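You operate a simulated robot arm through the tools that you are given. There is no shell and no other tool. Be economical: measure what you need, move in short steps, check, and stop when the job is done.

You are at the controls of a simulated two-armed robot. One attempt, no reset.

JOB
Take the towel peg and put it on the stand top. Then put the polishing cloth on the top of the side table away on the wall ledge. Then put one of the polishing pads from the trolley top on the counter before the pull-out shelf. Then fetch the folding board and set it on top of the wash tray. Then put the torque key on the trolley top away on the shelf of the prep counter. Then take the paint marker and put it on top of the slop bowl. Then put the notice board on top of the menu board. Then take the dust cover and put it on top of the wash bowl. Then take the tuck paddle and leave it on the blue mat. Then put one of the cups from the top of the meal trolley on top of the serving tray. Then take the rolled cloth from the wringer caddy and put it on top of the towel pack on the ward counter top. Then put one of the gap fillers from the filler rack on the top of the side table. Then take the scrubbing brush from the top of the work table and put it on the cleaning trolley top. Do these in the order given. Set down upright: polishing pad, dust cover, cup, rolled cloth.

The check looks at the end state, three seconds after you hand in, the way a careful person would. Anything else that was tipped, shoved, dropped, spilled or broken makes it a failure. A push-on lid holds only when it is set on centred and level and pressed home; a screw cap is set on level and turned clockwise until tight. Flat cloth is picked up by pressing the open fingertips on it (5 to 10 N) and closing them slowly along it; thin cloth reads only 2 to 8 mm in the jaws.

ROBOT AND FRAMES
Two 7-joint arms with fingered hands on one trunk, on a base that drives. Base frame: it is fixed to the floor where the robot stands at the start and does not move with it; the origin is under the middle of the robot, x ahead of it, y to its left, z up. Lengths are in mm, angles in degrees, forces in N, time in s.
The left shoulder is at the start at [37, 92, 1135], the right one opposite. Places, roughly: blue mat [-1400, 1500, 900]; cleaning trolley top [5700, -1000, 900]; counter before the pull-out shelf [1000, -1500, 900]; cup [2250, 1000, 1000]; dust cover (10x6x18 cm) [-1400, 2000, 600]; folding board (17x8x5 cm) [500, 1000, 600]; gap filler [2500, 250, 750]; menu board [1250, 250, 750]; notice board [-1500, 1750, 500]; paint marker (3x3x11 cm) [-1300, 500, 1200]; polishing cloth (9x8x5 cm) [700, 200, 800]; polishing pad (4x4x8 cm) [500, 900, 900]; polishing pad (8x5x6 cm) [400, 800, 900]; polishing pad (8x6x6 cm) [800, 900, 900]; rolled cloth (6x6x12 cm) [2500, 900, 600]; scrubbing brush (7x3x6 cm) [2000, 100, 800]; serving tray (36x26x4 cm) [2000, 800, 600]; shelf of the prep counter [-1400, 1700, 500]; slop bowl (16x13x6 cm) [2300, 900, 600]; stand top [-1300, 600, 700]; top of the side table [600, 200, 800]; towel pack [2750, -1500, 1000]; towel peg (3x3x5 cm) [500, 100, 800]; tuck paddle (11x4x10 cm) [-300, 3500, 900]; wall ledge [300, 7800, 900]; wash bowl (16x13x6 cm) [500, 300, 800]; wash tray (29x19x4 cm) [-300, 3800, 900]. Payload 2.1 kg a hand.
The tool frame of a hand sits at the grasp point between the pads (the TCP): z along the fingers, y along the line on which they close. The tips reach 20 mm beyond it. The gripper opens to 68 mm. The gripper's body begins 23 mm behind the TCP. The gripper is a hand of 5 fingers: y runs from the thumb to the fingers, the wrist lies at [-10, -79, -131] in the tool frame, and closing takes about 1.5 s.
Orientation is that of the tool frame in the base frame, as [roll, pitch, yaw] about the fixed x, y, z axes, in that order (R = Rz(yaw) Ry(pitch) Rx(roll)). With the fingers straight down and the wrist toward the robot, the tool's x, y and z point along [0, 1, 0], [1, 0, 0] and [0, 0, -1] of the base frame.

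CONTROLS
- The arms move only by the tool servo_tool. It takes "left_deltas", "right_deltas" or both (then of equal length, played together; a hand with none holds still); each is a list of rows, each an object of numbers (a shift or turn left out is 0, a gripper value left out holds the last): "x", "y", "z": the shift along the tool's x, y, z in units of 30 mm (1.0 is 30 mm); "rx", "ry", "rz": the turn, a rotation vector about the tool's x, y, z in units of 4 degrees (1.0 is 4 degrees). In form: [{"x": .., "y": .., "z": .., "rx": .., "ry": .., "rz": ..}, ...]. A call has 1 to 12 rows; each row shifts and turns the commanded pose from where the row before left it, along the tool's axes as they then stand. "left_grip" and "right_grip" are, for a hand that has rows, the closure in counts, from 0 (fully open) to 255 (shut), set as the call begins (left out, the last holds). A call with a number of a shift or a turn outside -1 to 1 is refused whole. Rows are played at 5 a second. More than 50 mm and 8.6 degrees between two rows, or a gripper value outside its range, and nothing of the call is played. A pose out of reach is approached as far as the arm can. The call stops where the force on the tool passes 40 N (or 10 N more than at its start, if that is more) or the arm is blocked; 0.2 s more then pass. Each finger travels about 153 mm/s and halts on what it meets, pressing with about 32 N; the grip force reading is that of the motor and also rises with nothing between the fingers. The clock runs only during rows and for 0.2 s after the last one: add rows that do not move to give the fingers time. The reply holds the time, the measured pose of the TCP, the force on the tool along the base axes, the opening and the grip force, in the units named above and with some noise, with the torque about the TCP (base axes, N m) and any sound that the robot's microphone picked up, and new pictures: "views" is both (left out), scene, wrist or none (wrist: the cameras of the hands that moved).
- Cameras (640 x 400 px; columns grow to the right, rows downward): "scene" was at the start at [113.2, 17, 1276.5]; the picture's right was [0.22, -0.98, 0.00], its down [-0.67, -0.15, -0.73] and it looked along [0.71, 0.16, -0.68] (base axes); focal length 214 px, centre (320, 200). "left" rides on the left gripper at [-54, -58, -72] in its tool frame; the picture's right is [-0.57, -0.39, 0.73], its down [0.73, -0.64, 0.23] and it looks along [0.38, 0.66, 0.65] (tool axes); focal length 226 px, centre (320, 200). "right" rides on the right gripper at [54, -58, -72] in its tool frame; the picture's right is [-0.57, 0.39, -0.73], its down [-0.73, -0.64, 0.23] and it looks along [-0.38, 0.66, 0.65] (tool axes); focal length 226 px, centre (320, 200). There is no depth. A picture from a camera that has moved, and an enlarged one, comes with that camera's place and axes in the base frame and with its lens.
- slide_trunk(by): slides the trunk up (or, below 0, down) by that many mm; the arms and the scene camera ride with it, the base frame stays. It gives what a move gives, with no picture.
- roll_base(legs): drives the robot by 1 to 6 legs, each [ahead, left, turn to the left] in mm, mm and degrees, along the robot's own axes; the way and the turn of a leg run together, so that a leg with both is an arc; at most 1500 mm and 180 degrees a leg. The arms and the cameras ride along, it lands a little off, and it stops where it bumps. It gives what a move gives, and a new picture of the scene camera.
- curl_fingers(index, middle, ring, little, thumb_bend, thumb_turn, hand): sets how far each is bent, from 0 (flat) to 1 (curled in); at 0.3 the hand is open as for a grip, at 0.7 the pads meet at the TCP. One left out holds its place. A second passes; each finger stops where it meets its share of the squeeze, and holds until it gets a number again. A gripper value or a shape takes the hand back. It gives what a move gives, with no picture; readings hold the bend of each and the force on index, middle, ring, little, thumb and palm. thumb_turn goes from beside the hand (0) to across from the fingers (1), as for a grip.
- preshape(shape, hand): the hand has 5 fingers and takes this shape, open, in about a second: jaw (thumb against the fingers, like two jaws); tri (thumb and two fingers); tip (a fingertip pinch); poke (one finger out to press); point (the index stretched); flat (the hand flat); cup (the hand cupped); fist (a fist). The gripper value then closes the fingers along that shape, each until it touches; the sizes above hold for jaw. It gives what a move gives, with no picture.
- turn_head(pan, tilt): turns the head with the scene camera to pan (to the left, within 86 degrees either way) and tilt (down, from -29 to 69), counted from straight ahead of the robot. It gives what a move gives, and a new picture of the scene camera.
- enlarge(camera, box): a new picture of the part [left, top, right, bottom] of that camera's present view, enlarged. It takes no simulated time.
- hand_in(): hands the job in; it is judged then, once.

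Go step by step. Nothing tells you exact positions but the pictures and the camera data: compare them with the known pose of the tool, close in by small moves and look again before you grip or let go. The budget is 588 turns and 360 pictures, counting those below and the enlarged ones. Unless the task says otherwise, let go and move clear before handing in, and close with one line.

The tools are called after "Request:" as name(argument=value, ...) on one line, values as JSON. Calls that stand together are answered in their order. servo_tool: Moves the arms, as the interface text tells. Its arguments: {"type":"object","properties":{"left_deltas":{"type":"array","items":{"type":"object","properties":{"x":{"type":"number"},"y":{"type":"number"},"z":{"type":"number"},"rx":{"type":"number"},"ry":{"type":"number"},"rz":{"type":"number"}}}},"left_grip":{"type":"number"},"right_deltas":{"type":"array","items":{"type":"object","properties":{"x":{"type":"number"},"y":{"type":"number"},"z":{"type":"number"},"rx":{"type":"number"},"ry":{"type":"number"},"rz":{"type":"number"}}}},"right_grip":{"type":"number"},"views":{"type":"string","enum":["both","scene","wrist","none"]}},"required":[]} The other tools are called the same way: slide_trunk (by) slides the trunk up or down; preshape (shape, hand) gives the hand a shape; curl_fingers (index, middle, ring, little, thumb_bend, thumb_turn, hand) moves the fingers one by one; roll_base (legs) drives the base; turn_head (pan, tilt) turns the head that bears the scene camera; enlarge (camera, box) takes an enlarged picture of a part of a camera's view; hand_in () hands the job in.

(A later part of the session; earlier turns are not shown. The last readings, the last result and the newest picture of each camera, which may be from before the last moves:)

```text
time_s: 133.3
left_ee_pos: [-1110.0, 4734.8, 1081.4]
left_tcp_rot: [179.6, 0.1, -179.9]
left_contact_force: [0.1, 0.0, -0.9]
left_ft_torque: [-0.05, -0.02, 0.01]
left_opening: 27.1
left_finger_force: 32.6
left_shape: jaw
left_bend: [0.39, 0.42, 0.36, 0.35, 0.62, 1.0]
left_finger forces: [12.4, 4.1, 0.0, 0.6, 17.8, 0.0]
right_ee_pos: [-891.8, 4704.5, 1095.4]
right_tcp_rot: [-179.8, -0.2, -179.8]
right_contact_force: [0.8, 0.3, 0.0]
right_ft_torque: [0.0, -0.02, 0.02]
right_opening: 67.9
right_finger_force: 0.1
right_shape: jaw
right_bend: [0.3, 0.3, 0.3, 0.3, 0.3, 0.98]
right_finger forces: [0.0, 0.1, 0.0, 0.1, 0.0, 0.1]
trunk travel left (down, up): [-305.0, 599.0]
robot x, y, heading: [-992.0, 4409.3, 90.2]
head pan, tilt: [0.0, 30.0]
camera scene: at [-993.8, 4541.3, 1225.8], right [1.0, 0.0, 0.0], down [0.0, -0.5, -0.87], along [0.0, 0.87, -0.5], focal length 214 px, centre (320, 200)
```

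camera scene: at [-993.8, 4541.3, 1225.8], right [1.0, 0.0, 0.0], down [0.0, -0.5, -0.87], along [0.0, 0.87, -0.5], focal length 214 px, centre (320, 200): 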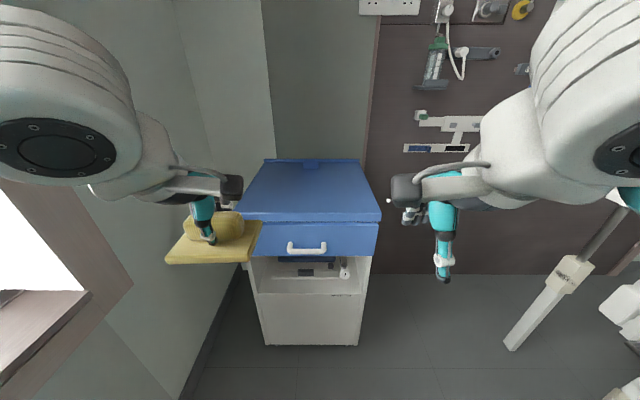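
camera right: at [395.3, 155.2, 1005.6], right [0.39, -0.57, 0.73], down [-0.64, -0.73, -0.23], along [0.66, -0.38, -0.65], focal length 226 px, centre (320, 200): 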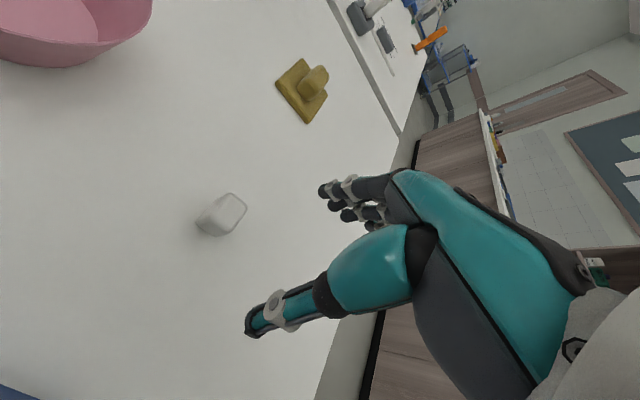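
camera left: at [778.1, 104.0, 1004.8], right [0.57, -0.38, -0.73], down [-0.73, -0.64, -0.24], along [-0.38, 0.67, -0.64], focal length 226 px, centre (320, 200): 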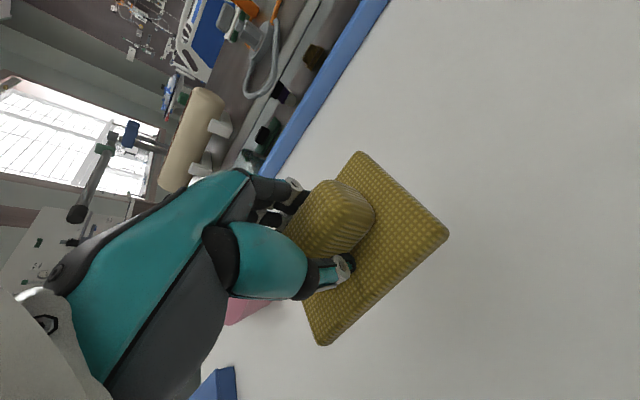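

The ledge is probably in the room behind the door near x 1500–2000. I'll drive back past the bed's foot and look along that side.

Request:
roll_base(legs=[[-1500, 0, 0], [-330, 0, 0], [0, 0, -90], [900, 0, 0]])

Request:
turn_head(pan=35, tilt=20)

```text
time_s: 150.6
left_ee_pos: [238.2, 2704.8, 1082.3]
left_tcp_rot: [179.7, 0.3, 90.3]
left_contact_force: [-0.1, -0.2, -0.1]
left_ft_torque: [-0.04, 0.01, -0.01]
left_opening: 27.6
left_finger_force: 31.8
left_shape: jaw
left_bend: [0.39, 0.42, 0.36, 0.35, 0.62, 1.0]
left_finger forces: [12.3, 4.1, 0.0, 0.6, 17.5, 0.0]
right_ee_pos: [209.6, 2486.0, 1094.2]
right_tcp_rot: [-179.9, -0.1, 90.4]
right_contact_force: [-0.2, 0.4, -0.3]
right_ft_torque: [0.03, 0.01, -0.03]
right_opening: 67.9
right_finger_force: 0.1
right_shape: jaw
right_bend: [0.3, 0.3, 0.3, 0.3, 0.3, 0.98]
right_finger forces: [0.1, 0.0, 0.0, 0.1, 0.0, 0.1]
trunk travel left (down, up): [-305.0, 599.0]
robot x, y, heading: [-84.0, 2588.2, 0.5]
head pan, tilt: [0.0, 30.0]
camera scene: at [46.1, 2586.1, 1225.8], right [0.01, -1.0, 0.0], down [-0.5, 0.0, -0.87], along [0.87, 0.01, -0.5], focal length 214 px, centre (320, 200)
```

scene: 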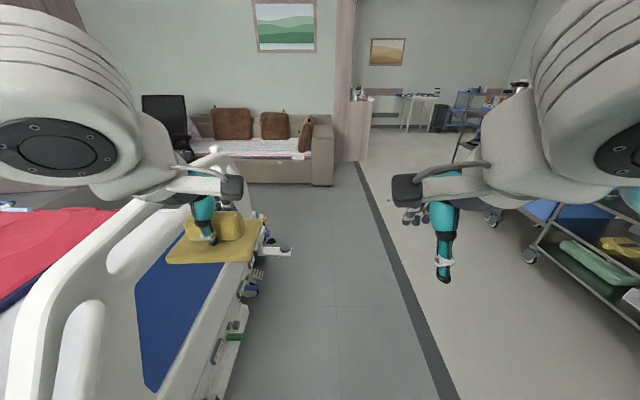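

```text
time_s: 151.6
left_ee_pos: [237.6, 2704.4, 1083.4]
left_tcp_rot: [179.7, 0.2, 90.3]
left_contact_force: [0.0, 0.2, -0.7]
left_ft_torque: [0.01, -0.03, 0.0]
left_opening: 27.3
left_finger_force: 31.7
left_shape: jaw
left_bend: [0.39, 0.42, 0.36, 0.35, 0.62, 1.0]
left_finger forces: [12.3, 4.2, 0.1, 0.6, 17.4, 0.1]
right_ee_pos: [208.4, 2486.7, 1095.2]
right_tcp_rot: [-179.9, -0.1, 90.4]
right_contact_force: [0.2, 0.0, -0.4]
right_ft_torque: [-0.02, 0.02, -0.02]
right_opening: 67.7
right_finger_force: 0.0
right_shape: jaw
right_bend: [0.3, 0.3, 0.3, 0.3, 0.3, 0.98]
right_finger forces: [0.0, 0.0, 0.1, 0.0, 0.1, 0.0]
trunk travel left (down, up): [-305.0, 599.0]
robot x, y, heading: [-84.5, 2586.3, 0.6]
head pan, tilt: [35.0, 20.0]
camera scene: at [31.5, 2639.4, 1241.8], right [0.58, -0.82, 0.0], down [-0.28, -0.2, -0.94], along [0.77, 0.54, -0.34], focal length 214 px, centre (320, 200)
```

scene: 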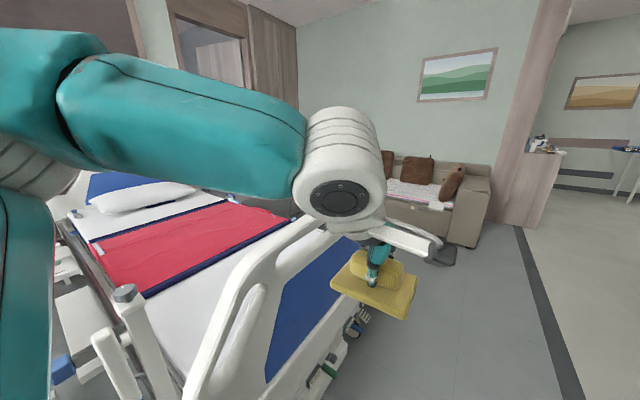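

The bed's foot is close on my left, so I'll shift right by 200 mm before driving on.

Request:
roll_base(legs=[[0, -200, 0], [1350, 0, 0], [0, 0, 60]])

Request:
turn_head(pan=20, tilt=20)

```text
time_s: 162.3
left_ee_pos: [1332.7, 2733.3, 1081.7]
left_tcp_rot: [179.6, 0.2, 150.3]
left_contact_force: [-0.5, 0.4, -1.4]
left_ft_torque: [-0.01, 0.01, -0.01]
left_opening: 27.5
left_finger_force: 31.8
left_shape: jaw
left_bend: [0.39, 0.42, 0.36, 0.35, 0.62, 1.0]
left_finger forces: [12.2, 4.2, 0.0, 0.6, 17.3, 0.1]
right_ee_pos: [1508.2, 2600.0, 1094.8]
right_tcp_rot: [180.0, -0.2, 150.4]
right_contact_force: [-0.1, -0.1, -1.3]
right_ft_torque: [-0.04, -0.01, -0.04]
right_opening: 67.5
right_finger_force: 0.1
right_shape: jaw
right_bend: [0.3, 0.3, 0.3, 0.3, 0.3, 0.98]
right_finger forces: [0.0, 0.0, 0.1, 0.0, 0.2, 0.1]
trunk travel left (down, up): [-305.0, 599.0]
robot x, y, heading: [1274.6, 2392.2, 60.4]
head pan, tilt: [35.0, 20.0]
camera scene: at [1284.2, 2521.6, 1241.8], right [1.0, 0.09, 0.0], down [0.03, -0.34, -0.94], along [-0.09, 0.94, -0.34], focal length 214 px, centre (320, 200)
```

scene: 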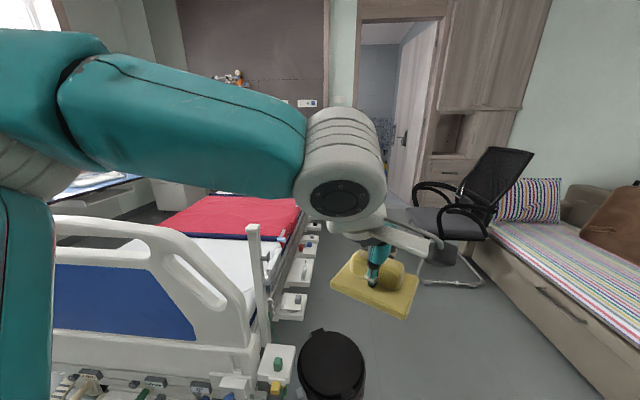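

```text
time_s: 163.1
left_ee_pos: [1331.7, 2734.2, 1081.4]
left_tcp_rot: [179.6, 0.1, 150.3]
left_contact_force: [-0.9, 1.1, 0.1]
left_ft_torque: [-0.02, -0.01, -0.02]
left_opening: 27.1
left_finger_force: 32.6
left_shape: jaw
left_bend: [0.39, 0.42, 0.36, 0.35, 0.62, 1.0]
left_finger forces: [12.3, 4.3, 0.0, 0.7, 17.3, 0.0]
right_ee_pos: [1507.0, 2598.3, 1094.9]
right_tcp_rot: [-179.9, -0.2, 150.3]
right_contact_force: [0.1, 0.5, 0.1]
right_ft_torque: [0.01, -0.03, 0.01]
right_opening: 67.4
right_finger_force: 0.1
right_shape: jaw
right_bend: [0.3, 0.3, 0.3, 0.3, 0.3, 0.98]
right_finger forces: [0.1, 0.0, 0.0, 0.0, 0.1, 0.0]
trunk travel left (down, up): [-305.0, 599.0]
robot x, y, heading: [1272.4, 2392.8, 60.4]
head pan, tilt: [20.0, 20.0]
camera scene: at [1308.4, 2520.7, 1241.8], right [0.99, -0.17, 0.0], down [-0.06, -0.34, -0.94], along [0.16, 0.93, -0.34], focal length 214 px, centre (320, 200)
```

scene: 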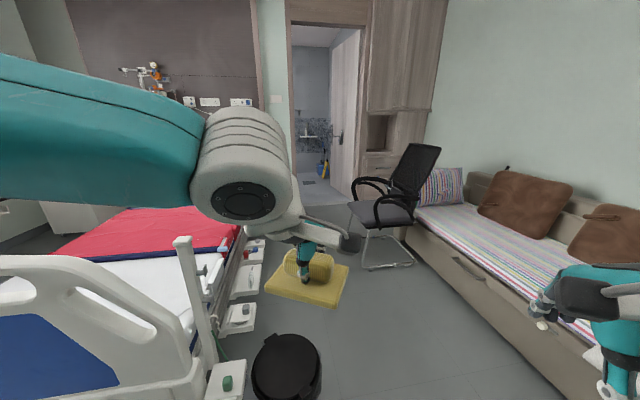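

There is a clear lane at x ≈ 1650 between bin, bed and chair to the doorway. I'll go up to just before the door.

Request:
roll_base(legs=[[0, 0, 29.6], [0, -380, 0], [1500, 0, 0], [900, 0, 0]])

Request:
turn_head(pan=0, tilt=20)

```text
time_s: 178.2
left_ee_pos: [1555.6, 5112.9, 1082.0]
left_tcp_rot: [179.6, 0.2, 179.4]
left_contact_force: [0.5, 0.5, -0.8]
left_ft_torque: [0.0, -0.02, 0.0]
left_opening: 26.9
left_finger_force: 32.2
left_shape: jaw
left_bend: [0.39, 0.42, 0.36, 0.35, 0.62, 1.0]
left_finger forces: [12.1, 4.3, 0.1, 0.5, 17.4, 0.0]
right_ee_pos: [1774.5, 5080.3, 1094.7]
right_tcp_rot: [-179.9, 0.0, 179.5]
right_contact_force: [1.5, 0.5, 0.5]
right_ft_torque: [0.0, 0.0, -0.03]
right_opening: 67.6
right_finger_force: 0.0
right_shape: jaw
right_bend: [0.3, 0.3, 0.3, 0.3, 0.3, 0.98]
right_finger forces: [0.0, 0.1, 0.1, 0.1, 0.0, 0.1]
trunk travel left (down, up): [-305.0, 599.0]
robot x, y, heading: [1672.9, 4788.7, 89.5]
head pan, tilt: [20.0, 20.0]
camera scene: at [1638.0, 4915.3, 1241.8], right [0.94, 0.33, 0.0], down [0.11, -0.32, -0.94], along [-0.31, 0.89, -0.34], focal length 214 px, centre (320, 200)
```

scene: 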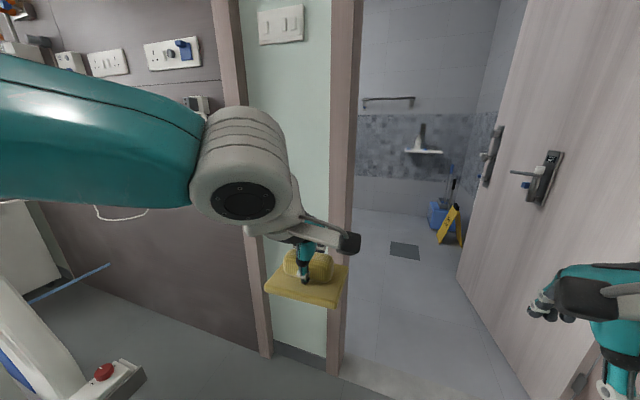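

```text
time_s: 179.1
left_ee_pos: [1554.4, 5113.5, 1082.7]
left_tcp_rot: [179.5, 0.2, 179.3]
left_contact_force: [0.2, 0.4, -0.9]
left_ft_torque: [0.02, -0.02, 0.01]
left_opening: 26.9
left_finger_force: 31.7
left_shape: jaw
left_bend: [0.39, 0.42, 0.36, 0.35, 0.62, 1.0]
left_finger forces: [12.2, 4.2, 0.0, 0.6, 17.4, 0.0]
right_ee_pos: [1773.5, 5079.4, 1095.2]
right_tcp_rot: [-179.8, -0.1, 179.5]
right_contact_force: [-0.5, -0.5, 0.5]
right_ft_torque: [0.0, 0.0, 0.01]
right_opening: 67.8
right_finger_force: 0.1
right_shape: jaw
right_bend: [0.3, 0.3, 0.3, 0.3, 0.3, 0.98]
right_finger forces: [0.1, 0.0, 0.0, 0.0, 0.1, 0.1]
trunk travel left (down, up): [-305.0, 599.0]
robot x, y, heading: [1668.6, 4786.5, 89.6]
head pan, tilt: [0.0, 20.0]
camera scene: at [1669.8, 4920.6, 1241.8], right [1.0, -0.01, 0.0], down [0.0, -0.34, -0.94], along [0.01, 0.94, -0.34], focal length 214 px, centre (320, 200)
```

scene: 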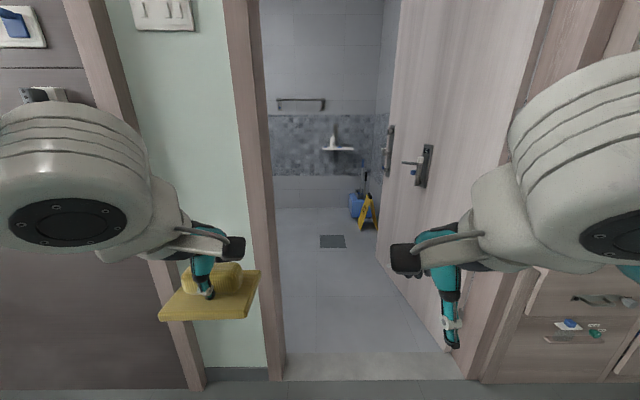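

Through the door is a bathroom with a ledge on its back wall. I'll go in and look around, since the given x of 300 may mean one further left.

Request:
enlarge(camera="scene", box=[260, 80, 400, 240])

Request:
roll_base(legs=[[0, -190, 0], [1500, 0, 0]])

Request:
turn_head(pan=65, tilt=20)

```text
2.50 times, centred on (330, 160) of scene
camera zoom: at [1669.8, 4920.6, 1241.8], right [1.0, -0.01, 0.0], down [0.0, -0.34, -0.94], along [0.01, 0.94, -0.34], focal length 536 px, centre (295, 300)
```

zoom: 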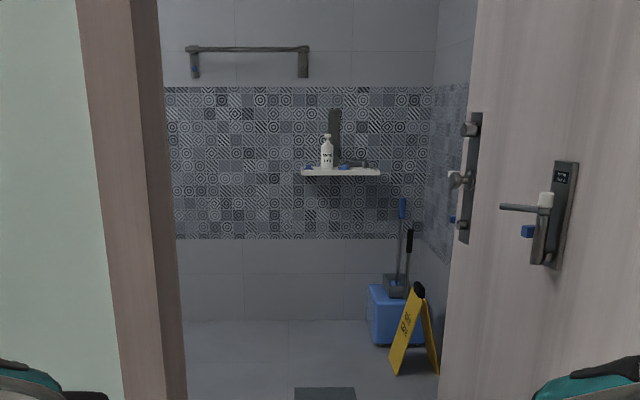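

```text
time_s: 187.6
left_ee_pos: [1755.0, 6599.4, 1081.1]
left_tcp_rot: [179.6, 0.2, 179.4]
left_contact_force: [-0.1, 0.0, 0.0]
left_ft_torque: [-0.03, 0.02, -0.01]
left_opening: 27.2
left_finger_force: 31.6
left_shape: jaw
left_bend: [0.39, 0.42, 0.36, 0.35, 0.62, 1.0]
left_finger forces: [12.2, 4.1, 0.0, 0.7, 17.4, 0.0]
right_ee_pos: [1975.6, 6567.6, 1095.3]
right_tcp_rot: [-179.9, -0.1, 179.4]
right_contact_force: [-0.3, -0.2, -0.2]
right_ft_torque: [0.0, -0.02, -0.02]
right_opening: 67.8
right_finger_force: 0.1
right_shape: jaw
right_bend: [0.3, 0.3, 0.3, 0.3, 0.3, 0.98]
right_finger forces: [0.0, 0.0, 0.0, 0.1, 0.0, 0.0]
trunk travel left (down, up): [-305.0, 599.0]
robot x, y, heading: [1871.2, 6271.9, 89.4]
head pan, tilt: [0.0, 20.0]
camera scene: at [1871.3, 6407.0, 1241.8], right [1.0, -0.01, 0.0], down [0.0, -0.34, -0.94], along [0.01, 0.94, -0.34], focal length 214 px, centre (320, 200)
```

scene: 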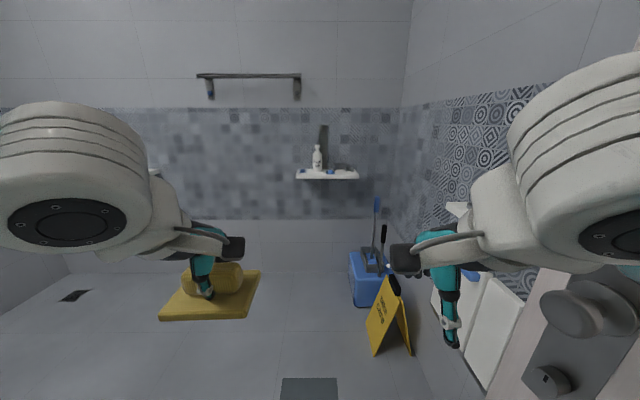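

```text
time_s: 189.0
left_ee_pos: [1756.6, 6599.8, 1081.5]
left_tcp_rot: [179.7, 0.2, 179.4]
left_contact_force: [0.6, -0.1, -0.4]
left_ft_torque: [0.0, -0.01, 0.02]
left_opening: 27.4
left_finger_force: 32.2
left_shape: jaw
left_bend: [0.39, 0.42, 0.36, 0.35, 0.62, 1.0]
left_finger forces: [12.3, 4.2, 0.1, 0.6, 17.4, 0.0]
right_ee_pos: [1975.9, 6566.9, 1094.8]
right_tcp_rot: [-179.9, -0.2, 179.4]
right_contact_force: [0.4, -0.4, 0.2]
right_ft_torque: [-0.02, 0.01, 0.01]
right_opening: 67.8
right_finger_force: 0.0
right_shape: jaw
right_bend: [0.3, 0.3, 0.3, 0.3, 0.3, 0.98]
right_finger forces: [0.0, 0.1, 0.0, 0.0, 0.0, 0.1]
trunk travel left (down, up): [-305.0, 599.0]
robot x, y, heading: [1867.6, 6271.4, 89.5]
head pan, tilt: [65.0, 20.0]
camera scene: at [1786.6, 6353.9, 1241.8], right [0.43, 0.9, 0.0], down [0.31, -0.15, -0.94], along [-0.85, 0.4, -0.34], focal length 214 px, centre (320, 200)
```

scene: 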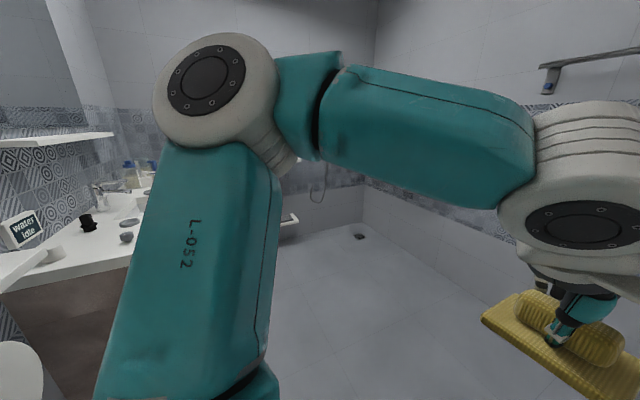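

The target lies further left behind my own arm. I'll move to the room's middle and turn left to see it.

Request:
roll_base(legs=[[500, 0, 0], [0, 300, 0], [0, 0, 60]])

Request:
turn_head(pan=0, tilt=20)

```text
time_s: 190.4
left_ee_pos: [1754.6, 6712.5, 1082.8]
left_tcp_rot: [179.4, 0.3, 179.3]
left_contact_force: [0.0, 0.9, -0.5]
left_ft_torque: [-0.03, -0.01, 0.02]
left_opening: 27.1
left_finger_force: 32.2
left_shape: jaw
left_bend: [0.39, 0.42, 0.36, 0.35, 0.62, 1.0]
left_finger forces: [12.2, 4.2, 0.0, 0.6, 17.5, 0.1]
right_ee_pos: [1974.6, 6679.5, 1095.6]
right_tcp_rot: [-179.9, 0.0, 179.2]
right_contact_force: [-0.8, 0.4, -0.1]
right_ft_torque: [0.0, 0.01, -0.01]
right_opening: 67.9
right_finger_force: 0.0
right_shape: jaw
right_bend: [0.3, 0.3, 0.3, 0.3, 0.3, 0.98]
right_finger forces: [0.0, 0.1, 0.0, 0.0, 0.1, 0.1]
trunk travel left (down, up): [-305.0, 599.0]
robot x, y, heading: [1872.7, 6388.4, 89.5]
head pan, tilt: [65.0, 20.0]
stopped in leg 1: the robot was blocked; the commanded pose is now the measured one
camera scene: at [1783.6, 6465.9, 1241.8], right [0.43, 0.9, 0.0], down [0.31, -0.15, -0.94], along [-0.85, 0.41, -0.34], focal length 214 px, centre (320, 200)
```

scene: 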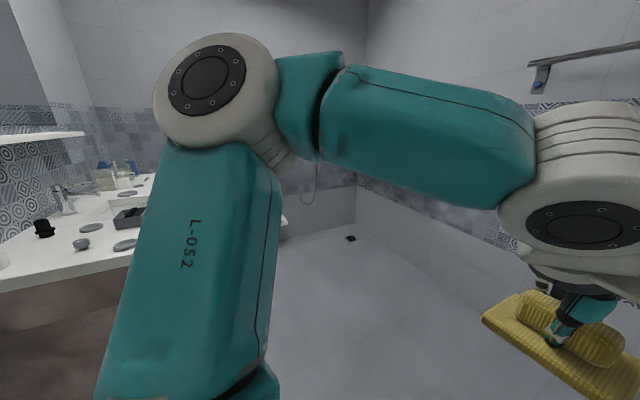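

```text
time_s: 191.7
left_ee_pos: [1754.6, 6712.3, 1082.0]
left_tcp_rot: [179.5, 0.5, 179.3]
left_contact_force: [0.1, 1.2, -1.7]
left_ft_torque: [-0.05, 0.01, 0.0]
left_opening: 26.8
left_finger_force: 31.9
left_shape: jaw
left_bend: [0.39, 0.42, 0.36, 0.35, 0.62, 1.0]
left_finger forces: [12.3, 4.2, 0.1, 0.6, 17.4, 0.0]
right_ee_pos: [1975.0, 6678.6, 1095.6]
right_tcp_rot: [-179.8, 0.0, 179.2]
right_contact_force: [1.1, 0.0, 0.1]
right_ft_torque: [0.0, 0.01, 0.03]
right_opening: 67.9
right_finger_force: 0.2
right_shape: jaw
right_bend: [0.3, 0.3, 0.3, 0.3, 0.3, 0.98]
right_finger forces: [0.0, 0.0, 0.0, 0.0, 0.1, 0.1]
trunk travel left (down, up): [-305.0, 599.0]
robot x, y, heading: [1870.0, 6387.5, 89.3]
head pan, tilt: [0.0, 20.0]
camera scene: at [1867.9, 6519.3, 1242.0], right [1.0, -0.01, 0.0], down [0.0, -0.34, -0.94], along [0.01, 0.94, -0.34], focal length 214 px, centre (320, 200)
```

scene: 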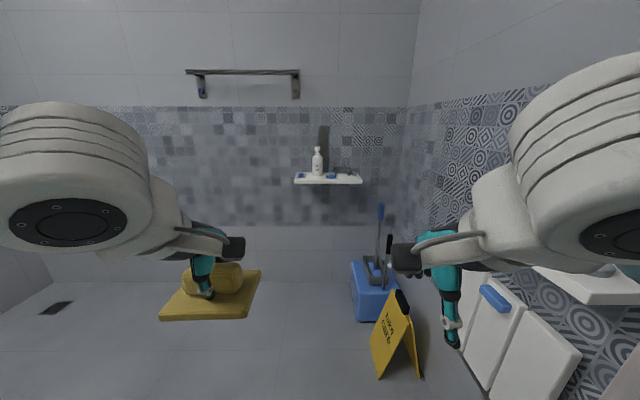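

Something blocked me after 110 mm. I'll look right to see whether my elbow is at the door.

Request:
turn_head(pan=-75, tilt=35)

Request:
turn_head(pan=0, tilt=68)

```text
time_s: 193.2
left_ee_pos: [1755.0, 6712.5, 1081.8]
left_tcp_rot: [179.5, 0.3, 179.3]
left_contact_force: [0.4, -0.8, -1.9]
left_ft_torque: [-0.03, -0.01, -0.01]
left_opening: 27.1
left_finger_force: 31.6
left_shape: jaw
left_bend: [0.39, 0.42, 0.36, 0.35, 0.62, 1.0]
left_finger forces: [12.2, 4.3, 0.0, 0.6, 17.4, 0.0]
right_ee_pos: [1974.4, 6679.7, 1095.6]
right_tcp_rot: [-180.0, 0.0, 179.2]
right_contact_force: [-0.1, -0.8, 0.5]
right_ft_torque: [0.0, -0.01, 0.0]
right_opening: 67.9
right_finger_force: 0.1
right_shape: jaw
right_bend: [0.3, 0.3, 0.3, 0.3, 0.3, 0.98]
right_finger forces: [0.0, 0.1, 0.1, 0.1, 0.0, 0.0]
trunk travel left (down, up): [-305.0, 599.0]
robot x, y, heading: [1872.3, 6383.3, 89.3]
head pan, tilt: [-75.0, 35.0]
camera scene: at [1952.6, 6448.2, 1218.4], right [0.25, -0.97, 0.0], down [-0.55, -0.14, -0.82], along [0.8, 0.21, -0.57], focal length 214 px, centre (320, 200)
```

scene: 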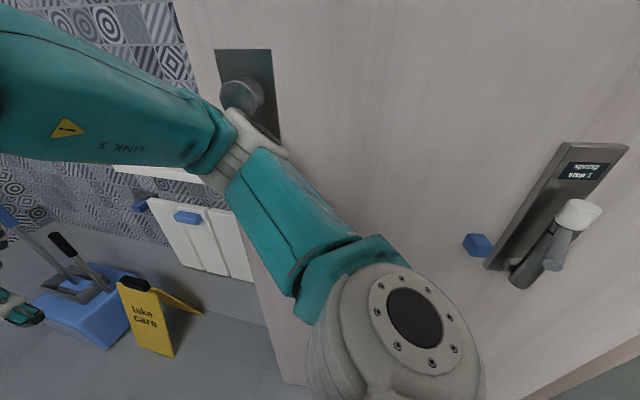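

```text
time_s: 194.7
left_ee_pos: [1754.7, 6712.1, 1083.1]
left_tcp_rot: [179.5, 0.5, 179.3]
left_contact_force: [-0.3, 0.5, -0.8]
left_ft_torque: [-0.02, 0.03, 0.01]
left_opening: 27.1
left_finger_force: 31.8
left_shape: jaw
left_bend: [0.39, 0.42, 0.36, 0.35, 0.62, 1.0]
left_finger forces: [12.3, 4.2, 0.1, 0.6, 17.4, 0.0]
right_ee_pos: [1974.4, 6678.5, 1095.5]
right_tcp_rot: [180.0, 0.1, 179.3]
right_contact_force: [0.7, 0.8, -0.4]
right_ft_torque: [0.01, 0.02, 0.01]
right_opening: 67.8
right_finger_force: 0.1
right_shape: jaw
right_bend: [0.3, 0.3, 0.3, 0.3, 0.3, 0.98]
right_finger forces: [0.1, 0.1, 0.1, 0.0, 0.1, 0.1]
trunk travel left (down, up): [-305.0, 599.0]
robot x, y, heading: [1871.9, 6387.3, 89.3]
head pan, tilt: [0.0, 68.0]
camera scene: at [1868.0, 6483.2, 1175.2], right [1.0, -0.01, 0.0], down [-0.01, -0.93, -0.38], along [0.01, 0.38, -0.93], focal length 214 px, centre (320, 200)
```

scene: 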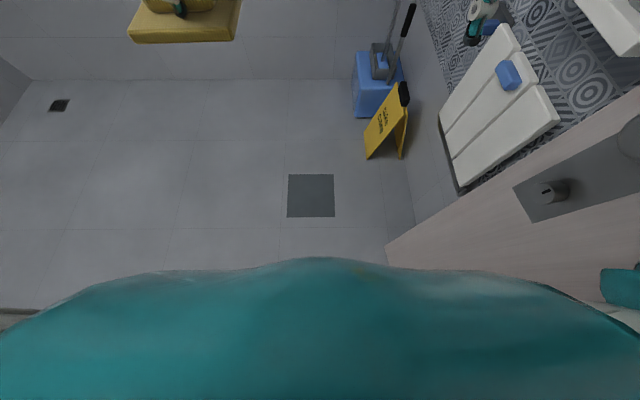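

My right elbow met the open door. I'll strafe left away from it, then move on.

Request:
roll_base(legs=[[0, 300, 0], [350, 0, 0], [0, 250, 60]])

Request:
turn_head(pan=0, tilt=25)

```text
time_s: 201.2
left_ee_pos: [1026.8, 6694.9, 1081.7]
left_tcp_rot: [179.5, 0.2, -121.3]
left_contact_force: [-0.6, -0.2, -0.4]
left_ft_torque: [-0.03, 0.03, 0.02]
left_opening: 26.9
left_finger_force: 32.0
left_shape: jaw
left_bend: [0.39, 0.42, 0.36, 0.35, 0.63, 1.0]
left_finger forces: [12.2, 4.0, 0.0, 0.5, 17.2, 0.0]
right_ee_pos: [1168.1, 6868.1, 1095.2]
right_tcp_rot: [-179.7, -0.1, -121.5]
right_contact_force: [0.6, -1.1, -0.1]
right_ft_torque: [0.02, -0.01, -0.02]
right_opening: 68.0
right_finger_force: 0.0
right_shape: jaw
right_bend: [0.3, 0.3, 0.3, 0.3, 0.3, 0.98]
right_finger forces: [0.1, 0.0, 0.1, 0.0, 0.1, 0.0]
trunk travel left (down, up): [-305.0, 599.0]
robot x, y, heading: [1368.5, 6622.1, 148.7]
head pan, tilt: [0.0, 68.0]
camera scene: at [1281.7, 6676.1, 1175.0], right [0.52, 0.85, 0.0], down [0.79, -0.48, -0.37], along [-0.32, 0.19, -0.93], focal length 214 px, centre (320, 200)
```

scene: 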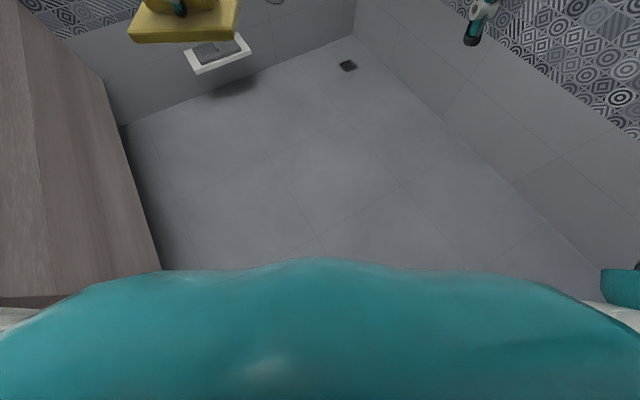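

```text
time_s: 202.3
left_ee_pos: [1027.8, 6695.0, 1082.6]
left_tcp_rot: [179.7, 0.1, -121.4]
left_contact_force: [1.5, -0.9, -0.5]
left_ft_torque: [-0.02, -0.04, -0.03]
left_opening: 27.2
left_finger_force: 32.5
left_shape: jaw
left_bend: [0.39, 0.42, 0.36, 0.35, 0.63, 1.0]
left_finger forces: [12.1, 4.1, 0.0, 0.4, 17.1, 0.0]
right_ee_pos: [1169.1, 6867.8, 1095.0]
right_tcp_rot: [-179.8, -0.2, -121.5]
right_contact_force: [0.6, 0.7, 0.4]
right_ft_torque: [0.0, -0.01, 0.02]
right_opening: 67.8
right_finger_force: 0.1
right_shape: jaw
right_bend: [0.3, 0.3, 0.3, 0.3, 0.3, 0.98]
right_finger forces: [0.0, 0.0, 0.0, 0.1, 0.0, 0.1]
trunk travel left (down, up): [-305.0, 599.0]
robot x, y, heading: [1367.0, 6623.1, 148.9]
head pan, tilt: [0.0, 25.0]
camera scene: at [1251.6, 6694.5, 1233.6], right [0.52, 0.85, 0.0], down [0.36, -0.22, -0.91], along [-0.77, 0.47, -0.42], focal length 214 px, centre (320, 200)
```

scene: 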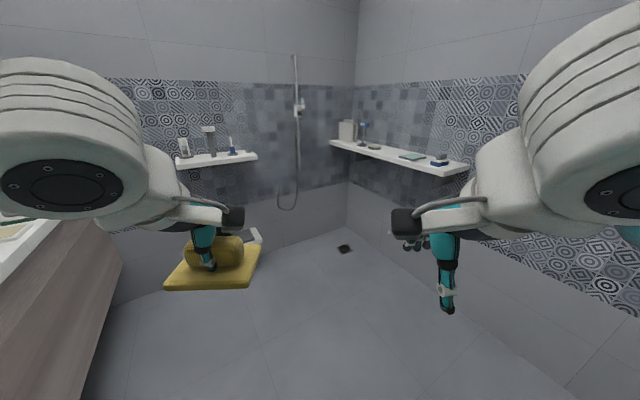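

The long ledge on the back wall, x about -250 to 780 and z near 940, is the one. I'll turn to face it and move in front of a free part.

Request:
roll_base(legs=[[0, 0, -58.8], [350, 0, 0], [0, 900, 0]])

Request:
turn_head(pan=0, tilt=25)

```text
time_s: 211.5
left_ee_pos: [361.1, 7309.2, 1081.5]
left_tcp_rot: [179.6, 0.2, 179.3]
left_contact_force: [0.3, 0.2, -1.0]
left_ft_torque: [-0.01, 0.02, 0.0]
left_opening: 27.1
left_finger_force: 32.8
left_shape: jaw
left_bend: [0.39, 0.42, 0.36, 0.35, 0.63, 1.0]
left_finger forces: [12.3, 4.2, 0.1, 0.4, 17.1, 0.0]
right_ee_pos: [582.8, 7277.3, 1094.5]
right_tcp_rot: [-179.8, -0.2, 179.2]
right_contact_force: [0.2, -0.1, 0.1]
right_ft_torque: [0.0, 0.0, -0.01]
right_opening: 67.9
right_finger_force: 0.0
right_shape: jaw
right_bend: [0.3, 0.3, 0.3, 0.3, 0.3, 0.98]
right_finger forces: [0.1, 0.1, 0.0, 0.1, 0.1, 0.0]
trunk travel left (down, up): [-305.0, 599.0]
robot x, y, heading: [475.9, 6982.8, 89.3]
head pan, tilt: [0.0, 25.0]
camera scene: at [475.9, 7116.4, 1233.7], right [1.0, -0.01, 0.0], down [0.0, -0.42, -0.91], along [0.01, 0.91, -0.42], focal length 214 px, centre (320, 200)
```

scene: 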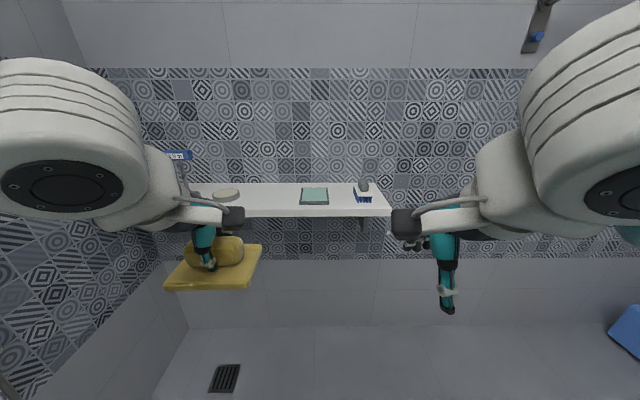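

```text
time_s: 212.1
left_ee_pos: [363.3, 7310.3, 1082.1]
left_tcp_rot: [179.6, 0.1, 179.3]
left_contact_force: [-0.4, -0.2, -1.1]
left_ft_torque: [-0.05, 0.02, -0.01]
left_opening: 26.6
left_finger_force: 31.7
left_shape: jaw
left_bend: [0.39, 0.42, 0.36, 0.35, 0.63, 1.0]
left_finger forces: [12.2, 4.1, 0.0, 0.5, 17.1, 0.0]
right_ee_pos: [581.5, 7277.3, 1095.4]
right_tcp_rot: [-179.8, -0.3, 179.1]
right_contact_force: [-0.3, 0.2, -0.2]
right_ft_torque: [0.03, 0.01, -0.02]
right_opening: 68.1
right_finger_force: 0.0
right_shape: jaw
right_bend: [0.3, 0.3, 0.3, 0.3, 0.3, 0.98]
right_finger forces: [0.0, 0.0, 0.1, 0.1, 0.0, 0.0]
trunk travel left (down, up): [-305.0, 599.0]
robot x, y, heading: [474.7, 6982.8, 89.3]
head pan, tilt: [0.0, 25.0]
camera scene: at [475.9, 7116.3, 1233.7], right [1.0, -0.01, 0.0], down [0.0, -0.42, -0.91], along [0.01, 0.91, -0.42], focal length 214 px, centre (320, 200)
```

scene: 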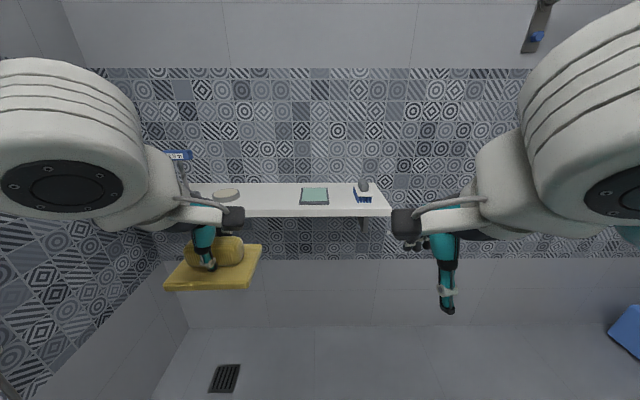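

There's a free space about 180 mm wide between the round item and the teal pad, centred near x 321, y 7785. I'll drive up to it.

Request:
roll_base(legs=[[400, 40, 0.7]])

Request:
turn_head(pan=10, tilt=35)

Request:
servo_tool(left_deltas=[{"y": 0.4}, {"y": 0.4}, {}], views="wrist")

```text
time_s: 214.6
left_ee_pos: [318.7, 7706.9, 1082.2]
left_tcp_rot: [179.6, 0.1, 179.9]
left_contact_force: [0.0, 0.2, -0.5]
left_ft_torque: [0.0, 0.0, 0.0]
left_opening: 26.7
left_finger_force: 32.1
left_shape: jaw
left_bend: [0.39, 0.42, 0.36, 0.35, 0.63, 1.0]
left_finger forces: [12.2, 4.2, 0.0, 0.5, 17.3, 0.0]
right_ee_pos: [538.9, 7675.9, 1095.5]
right_tcp_rot: [-179.8, -0.3, -180.0]
right_contact_force: [0.8, -0.3, -0.1]
right_ft_torque: [0.0, 0.03, 0.0]
right_opening: 67.8
right_finger_force: 0.0
right_shape: jaw
right_bend: [0.3, 0.3, 0.3, 0.3, 0.3, 0.98]
right_finger forces: [0.0, 0.0, 0.0, 0.1, 0.0, 0.0]
trunk travel left (down, up): [-305.0, 599.0]
robot x, y, heading: [435.0, 7375.9, 90.3]
head pan, tilt: [0.0, 25.0]
camera scene: at [435.1, 7514.3, 1233.7], right [1.0, 0.0, 0.0], down [0.0, -0.42, -0.91], along [0.0, 0.91, -0.42], focal length 214 px, centre (320, 200)
```

scene: 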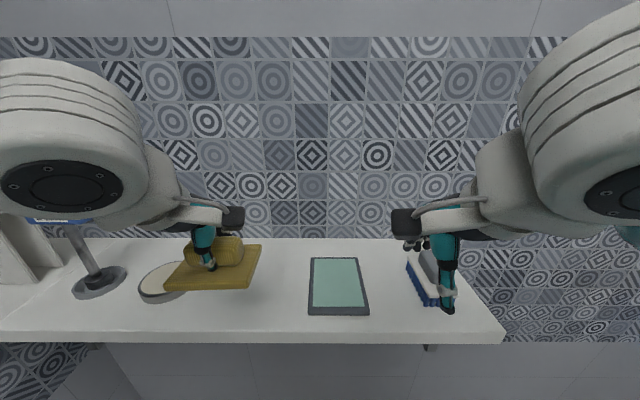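

```text
time_s: 215.3
left_ee_pos: [317.4, 7706.6, 1081.4]
left_tcp_rot: [179.6, 0.2, -179.9]
left_contact_force: [0.0, 0.7, 0.0]
left_ft_torque: [-0.01, 0.03, 0.02]
left_opening: 27.2
left_finger_force: 31.4
left_shape: jaw
left_bend: [0.39, 0.42, 0.36, 0.35, 0.63, 1.0]
left_finger forces: [12.2, 4.1, 0.0, 0.5, 17.1, 0.0]
right_ee_pos: [539.0, 7676.4, 1094.0]
right_tcp_rot: [-179.9, -0.1, 180.0]
right_contact_force: [0.3, 0.5, -0.3]
right_ft_torque: [-0.01, -0.04, -0.02]
right_opening: 67.9
right_finger_force: 0.1
right_shape: jaw
right_bend: [0.3, 0.3, 0.3, 0.3, 0.3, 0.98]
right_finger forces: [0.1, 0.1, 0.0, 0.0, 0.0, 0.0]
trunk travel left (down, up): [-305.0, 599.0]
robot x, y, heading: [437.8, 7377.8, 90.1]
head pan, tilt: [10.0, 35.0]
camera scene: at [419.9, 7508.8, 1218.0], right [0.98, 0.18, 0.0], down [0.1, -0.56, -0.82], along [-0.14, 0.81, -0.57], focal length 214 px, centre (320, 200)
```

scene: 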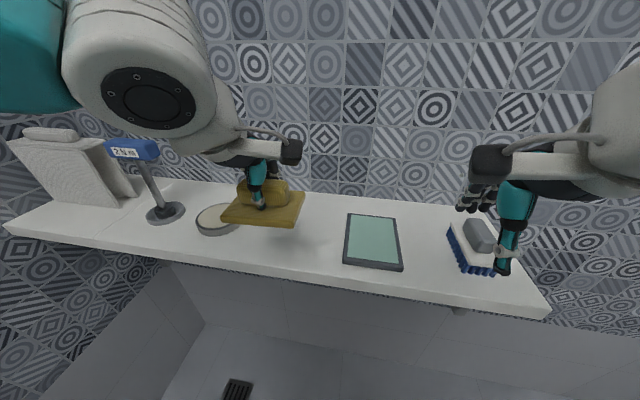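

```text
time_s: 216.1
left_ee_pos: [318.8, 7730.7, 1083.6]
left_tcp_rot: [179.6, 0.2, -180.0]
left_contact_force: [-0.8, -0.6, -1.0]
left_ft_torque: [-0.02, -0.01, 0.03]
left_opening: 26.9
left_finger_force: 31.9
left_shape: jaw
left_bend: [0.39, 0.42, 0.36, 0.35, 0.63, 1.0]
left_finger forces: [12.1, 4.1, 0.1, 0.5, 17.2, 0.0]
right_ee_pos: [537.9, 7676.7, 1096.6]
right_tcp_rot: [-179.9, -0.2, 180.0]
right_contact_force: [-0.6, 0.2, 0.4]
right_ft_torque: [-0.01, -0.02, 0.02]
right_opening: 67.7
right_finger_force: 0.0
right_shape: jaw
right_bend: [0.3, 0.3, 0.3, 0.3, 0.3, 0.98]
right_finger forces: [0.0, 0.0, 0.0, 0.0, 0.1, 0.0]
trunk travel left (down, up): [-305.0, 599.0]
robot x, y, heading: [434.2, 7382.9, 90.1]
head pan, tilt: [10.0, 35.0]
camera left: at [372.8, 7671.0, 1154.1], right [0.57, -0.38, -0.73], down [-0.73, -0.64, -0.24], along [-0.38, 0.67, -0.64], focal length 226 px, centre (320, 200)
```

left: 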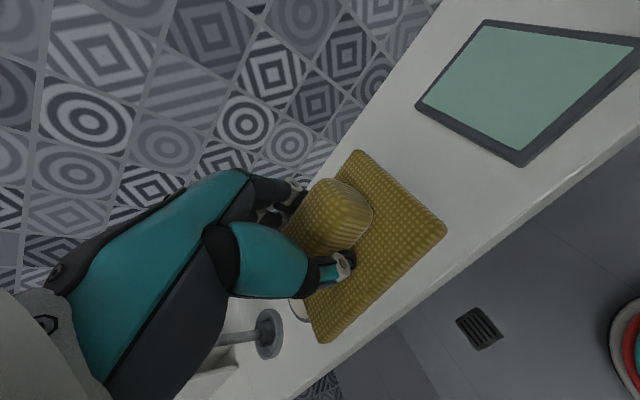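

The ledge surface comes out near z 910. I'll move the cloth over y 7812 and come down in steps.

Request:
servo_tool(left_deltas=[{"y": 0.9, "x": 0.2}, {"y": 0.9}, {"y": 0.9, "z": 0.4}, {"z": 0.8}, {"z": 0.8}, {"z": 0.6}, {}], views="both")

```text
time_s: 217.7
left_ee_pos: [312.1, 7812.3, 1004.1]
left_tcp_rot: [179.6, 0.2, 179.9]
left_contact_force: [0.3, -0.3, -0.9]
left_ft_torque: [-0.01, -0.03, 0.0]
left_opening: 27.0
left_finger_force: 32.3
left_shape: jaw
left_bend: [0.39, 0.42, 0.36, 0.35, 0.63, 1.0]
left_finger forces: [12.2, 4.2, 0.1, 0.6, 16.9, 0.0]
right_ee_pos: [537.8, 7675.9, 1095.3]
right_tcp_rot: [-179.9, -0.2, -180.0]
right_contact_force: [-0.5, 0.4, -0.4]
right_ft_torque: [-0.01, 0.01, 0.0]
right_opening: 67.8
right_finger_force: 0.0
right_shape: jaw
right_bend: [0.3, 0.3, 0.3, 0.3, 0.3, 0.98]
right_finger forces: [0.0, 0.1, 0.1, 0.0, 0.1, 0.0]
trunk travel left (down, up): [-305.0, 599.0]
robot x, y, heading: [439.4, 7380.2, 90.1]
head pan, tilt: [10.0, 35.0]
camera scene: at [419.8, 7508.9, 1218.0], right [0.98, 0.18, 0.0], down [0.1, -0.56, -0.82], along [-0.15, 0.81, -0.57], focal length 214 px, centre (320, 200)
camera left: at [367.1, 7752.5, 1076.1], right [0.57, -0.38, -0.73], down [-0.73, -0.64, -0.24], along [-0.38, 0.67, -0.64], focal length 226 px, centre (320, 200)
```

scene: 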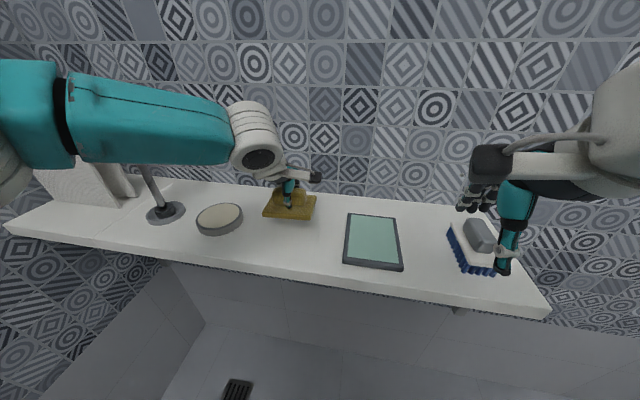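
left: 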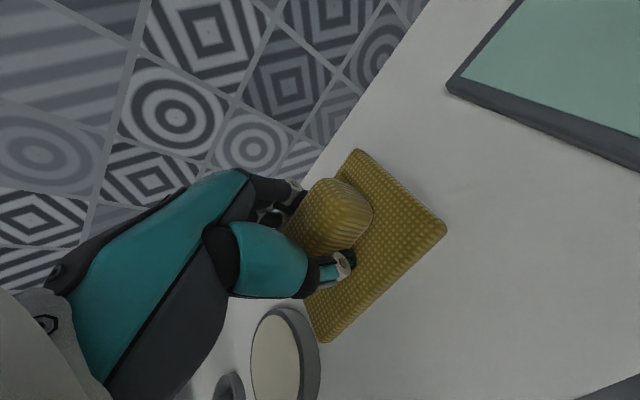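

It looks clear on both sides. I'll lower slowly until contact.

Request:
servo_tool(left_deltas=[{"z": 0.3, "x": -0.2}, {"z": 0.3}, {"z": 0.2}, {"z": 0.15}, {"z": 0.15}, {}], views="none")

```text
time_s: 219.1
left_ee_pos: [318.4, 7812.3, 972.0]
left_tcp_rot: [179.7, 0.3, -180.0]
left_contact_force: [0.1, 0.2, -0.2]
left_ft_torque: [-0.03, -0.01, 0.0]
left_opening: 27.0
left_finger_force: 32.0
left_shape: jaw
left_bend: [0.39, 0.42, 0.36, 0.35, 0.63, 1.0]
left_finger forces: [12.2, 4.2, 0.1, 0.6, 17.0, 0.0]
right_ee_pos: [539.3, 7676.8, 1095.3]
right_tcp_rot: [-179.8, -0.2, -180.0]
right_contact_force: [0.0, -0.8, -0.4]
right_ft_torque: [0.01, -0.02, -0.01]
right_opening: 67.7
right_finger_force: 0.1
right_shape: jaw
right_bend: [0.3, 0.3, 0.3, 0.3, 0.3, 0.98]
right_finger forces: [0.1, 0.0, 0.0, 0.0, 0.1, 0.0]
trunk travel left (down, up): [-305.0, 599.0]
robot x, y, heading: [432.9, 7383.5, 90.3]
head pan, tilt: [10.0, 35.0]
```

Request:
servo_tool(left_deltas=[{"z": 0.12}, {"z": 0.12}, {"z": 0.12}, {"z": 0.12}, {"z": 0.12}, {"z": 0.12}, {}], views="both")

```text
time_s: 220.7
left_ee_pos: [318.6, 7811.4, 952.5]
left_tcp_rot: [179.3, 0.3, -180.0]
left_contact_force: [-0.7, -0.2, 27.5]
left_ft_torque: [0.54, -0.11, -0.05]
left_opening: 27.3
left_finger_force: 31.6
left_shape: jaw
left_bend: [0.37, 0.41, 0.36, 0.35, 0.65, 1.0]
left_finger forces: [32.5, 4.9, 0.1, 2.0, 20.4, 0.0]
right_ee_pos: [539.7, 7674.7, 1096.2]
right_tcp_rot: [-180.0, -0.3, 179.9]
right_contact_force: [-0.1, -0.6, 0.1]
right_ft_torque: [0.0, 0.03, 0.01]
right_opening: 67.8
right_finger_force: 0.0
right_shape: jaw
right_bend: [0.3, 0.3, 0.3, 0.3, 0.3, 0.98]
right_finger forces: [0.0, 0.1, 0.0, 0.1, 0.0, 0.0]
trunk travel left (down, up): [-305.0, 599.0]
robot x, y, heading: [435.1, 7381.0, 90.3]
head pan, tilt: [10.0, 35.0]
camera scene: at [420.2, 7506.8, 1218.6], right [0.98, 0.18, 0.0], down [0.1, -0.56, -0.82], along [-0.15, 0.81, -0.57], focal length 214 px, centre (320, 200)
camera left: at [373.6, 7751.4, 1023.9], right [0.57, -0.38, -0.73], down [-0.73, -0.64, -0.24], along [-0.37, 0.67, -0.64], focal length 226 px, centre (320, 200)
```

scene: 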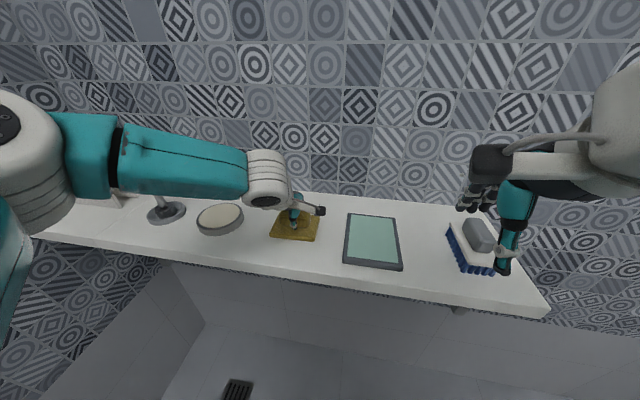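
left: 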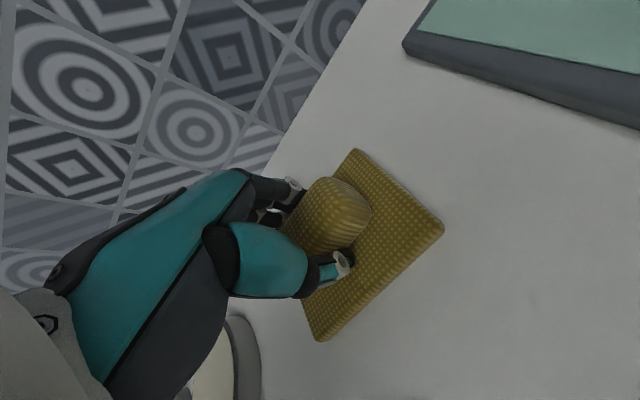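

Contact at z 952, with the cloth flat on the ledge. I'll ease up slightly, open and lift straight off.

Request:
servo_tool(left_deltas=[{"z": -0.1}, {}, {}], views="none")

Request:
servo_tool(left_deltas=[{}, {}, {}, {}, {}, {"z": -0.2}, {"z": -0.5}, {"z": -0.9}, {"z": -0.9}, {"z": -0.9}, {}], left_grip=0, views="both")

```text
time_s: 221.5
left_ee_pos: [318.8, 7811.3, 953.2]
left_tcp_rot: [179.7, 0.1, -179.9]
left_contact_force: [0.1, -1.2, 9.4]
left_ft_torque: [0.23, -0.01, -0.03]
left_opening: 27.4
left_finger_force: 32.3
left_shape: jaw
left_bend: [0.37, 0.41, 0.36, 0.35, 0.65, 1.0]
left_finger forces: [18.6, 4.2, 0.1, 1.6, 17.2, 0.0]
right_ee_pos: [539.2, 7675.6, 1094.3]
right_tcp_rot: [-179.9, -0.2, -180.0]
right_contact_force: [-0.1, 0.0, 0.3]
right_ft_torque: [-0.03, 0.02, 0.01]
right_opening: 67.6
right_finger_force: 0.0
right_shape: jaw
right_bend: [0.3, 0.3, 0.3, 0.3, 0.3, 0.98]
right_finger forces: [0.0, 0.0, 0.0, 0.0, 0.0, 0.0]
trunk travel left (down, up): [-305.0, 599.0]
robot x, y, heading: [436.8, 7380.1, 90.2]
head pan, tilt: [10.0, 35.0]
```

```text
time_s: 223.9
left_ee_pos: [318.8, 7812.1, 1054.9]
left_tcp_rot: [179.7, 0.3, 180.0]
left_contact_force: [0.0, 0.0, -0.6]
left_ft_torque: [0.03, -0.03, -0.02]
left_opening: 68.1
left_finger_force: 0.1
left_shape: jaw
left_bend: [0.3, 0.3, 0.3, 0.3, 0.3, 0.98]
left_finger forces: [0.0, 0.0, 0.0, 0.0, 0.0, 0.0]
right_ee_pos: [537.9, 7676.1, 1095.8]
right_tcp_rot: [-179.8, -0.1, -180.0]
right_contact_force: [0.1, 0.7, -0.2]
right_ft_torque: [0.0, 0.0, -0.02]
right_opening: 67.9
right_finger_force: 0.1
right_shape: jaw
right_bend: [0.3, 0.3, 0.3, 0.3, 0.3, 0.98]
right_finger forces: [0.1, 0.0, 0.0, 0.0, 0.0, 0.0]
trunk travel left (down, up): [-305.0, 599.0]
robot x, y, heading: [435.8, 7382.4, 90.1]
head pan, tilt: [10.0, 35.0]
camera scene: at [419.8, 7508.8, 1218.0], right [0.98, 0.18, 0.0], down [0.1, -0.56, -0.82], along [-0.15, 0.81, -0.57], focal length 214 px, centre (320, 200)
camera left: at [373.2, 7752.7, 1126.5], right [0.57, -0.38, -0.73], down [-0.73, -0.64, -0.24], along [-0.38, 0.67, -0.64], focal length 226 px, centre (320, 200)
```

scene: 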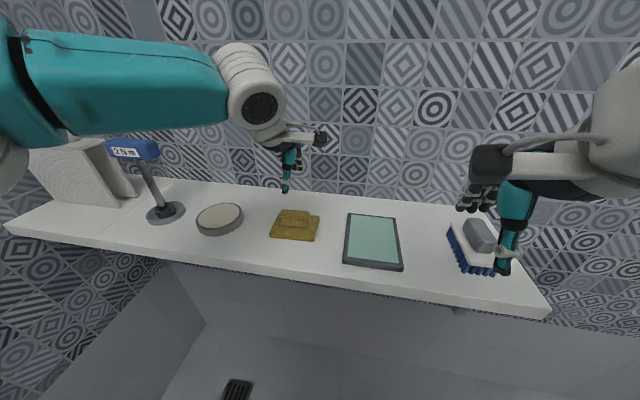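
left: 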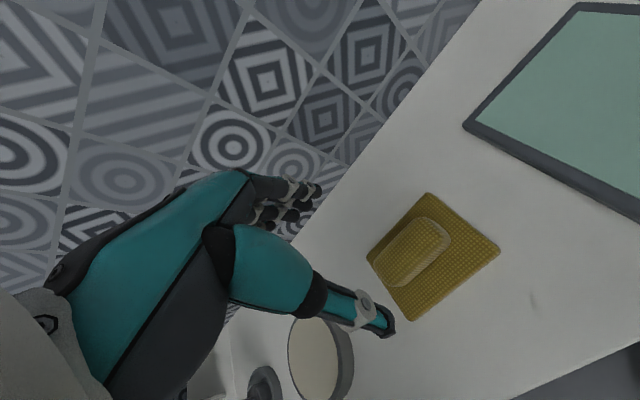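

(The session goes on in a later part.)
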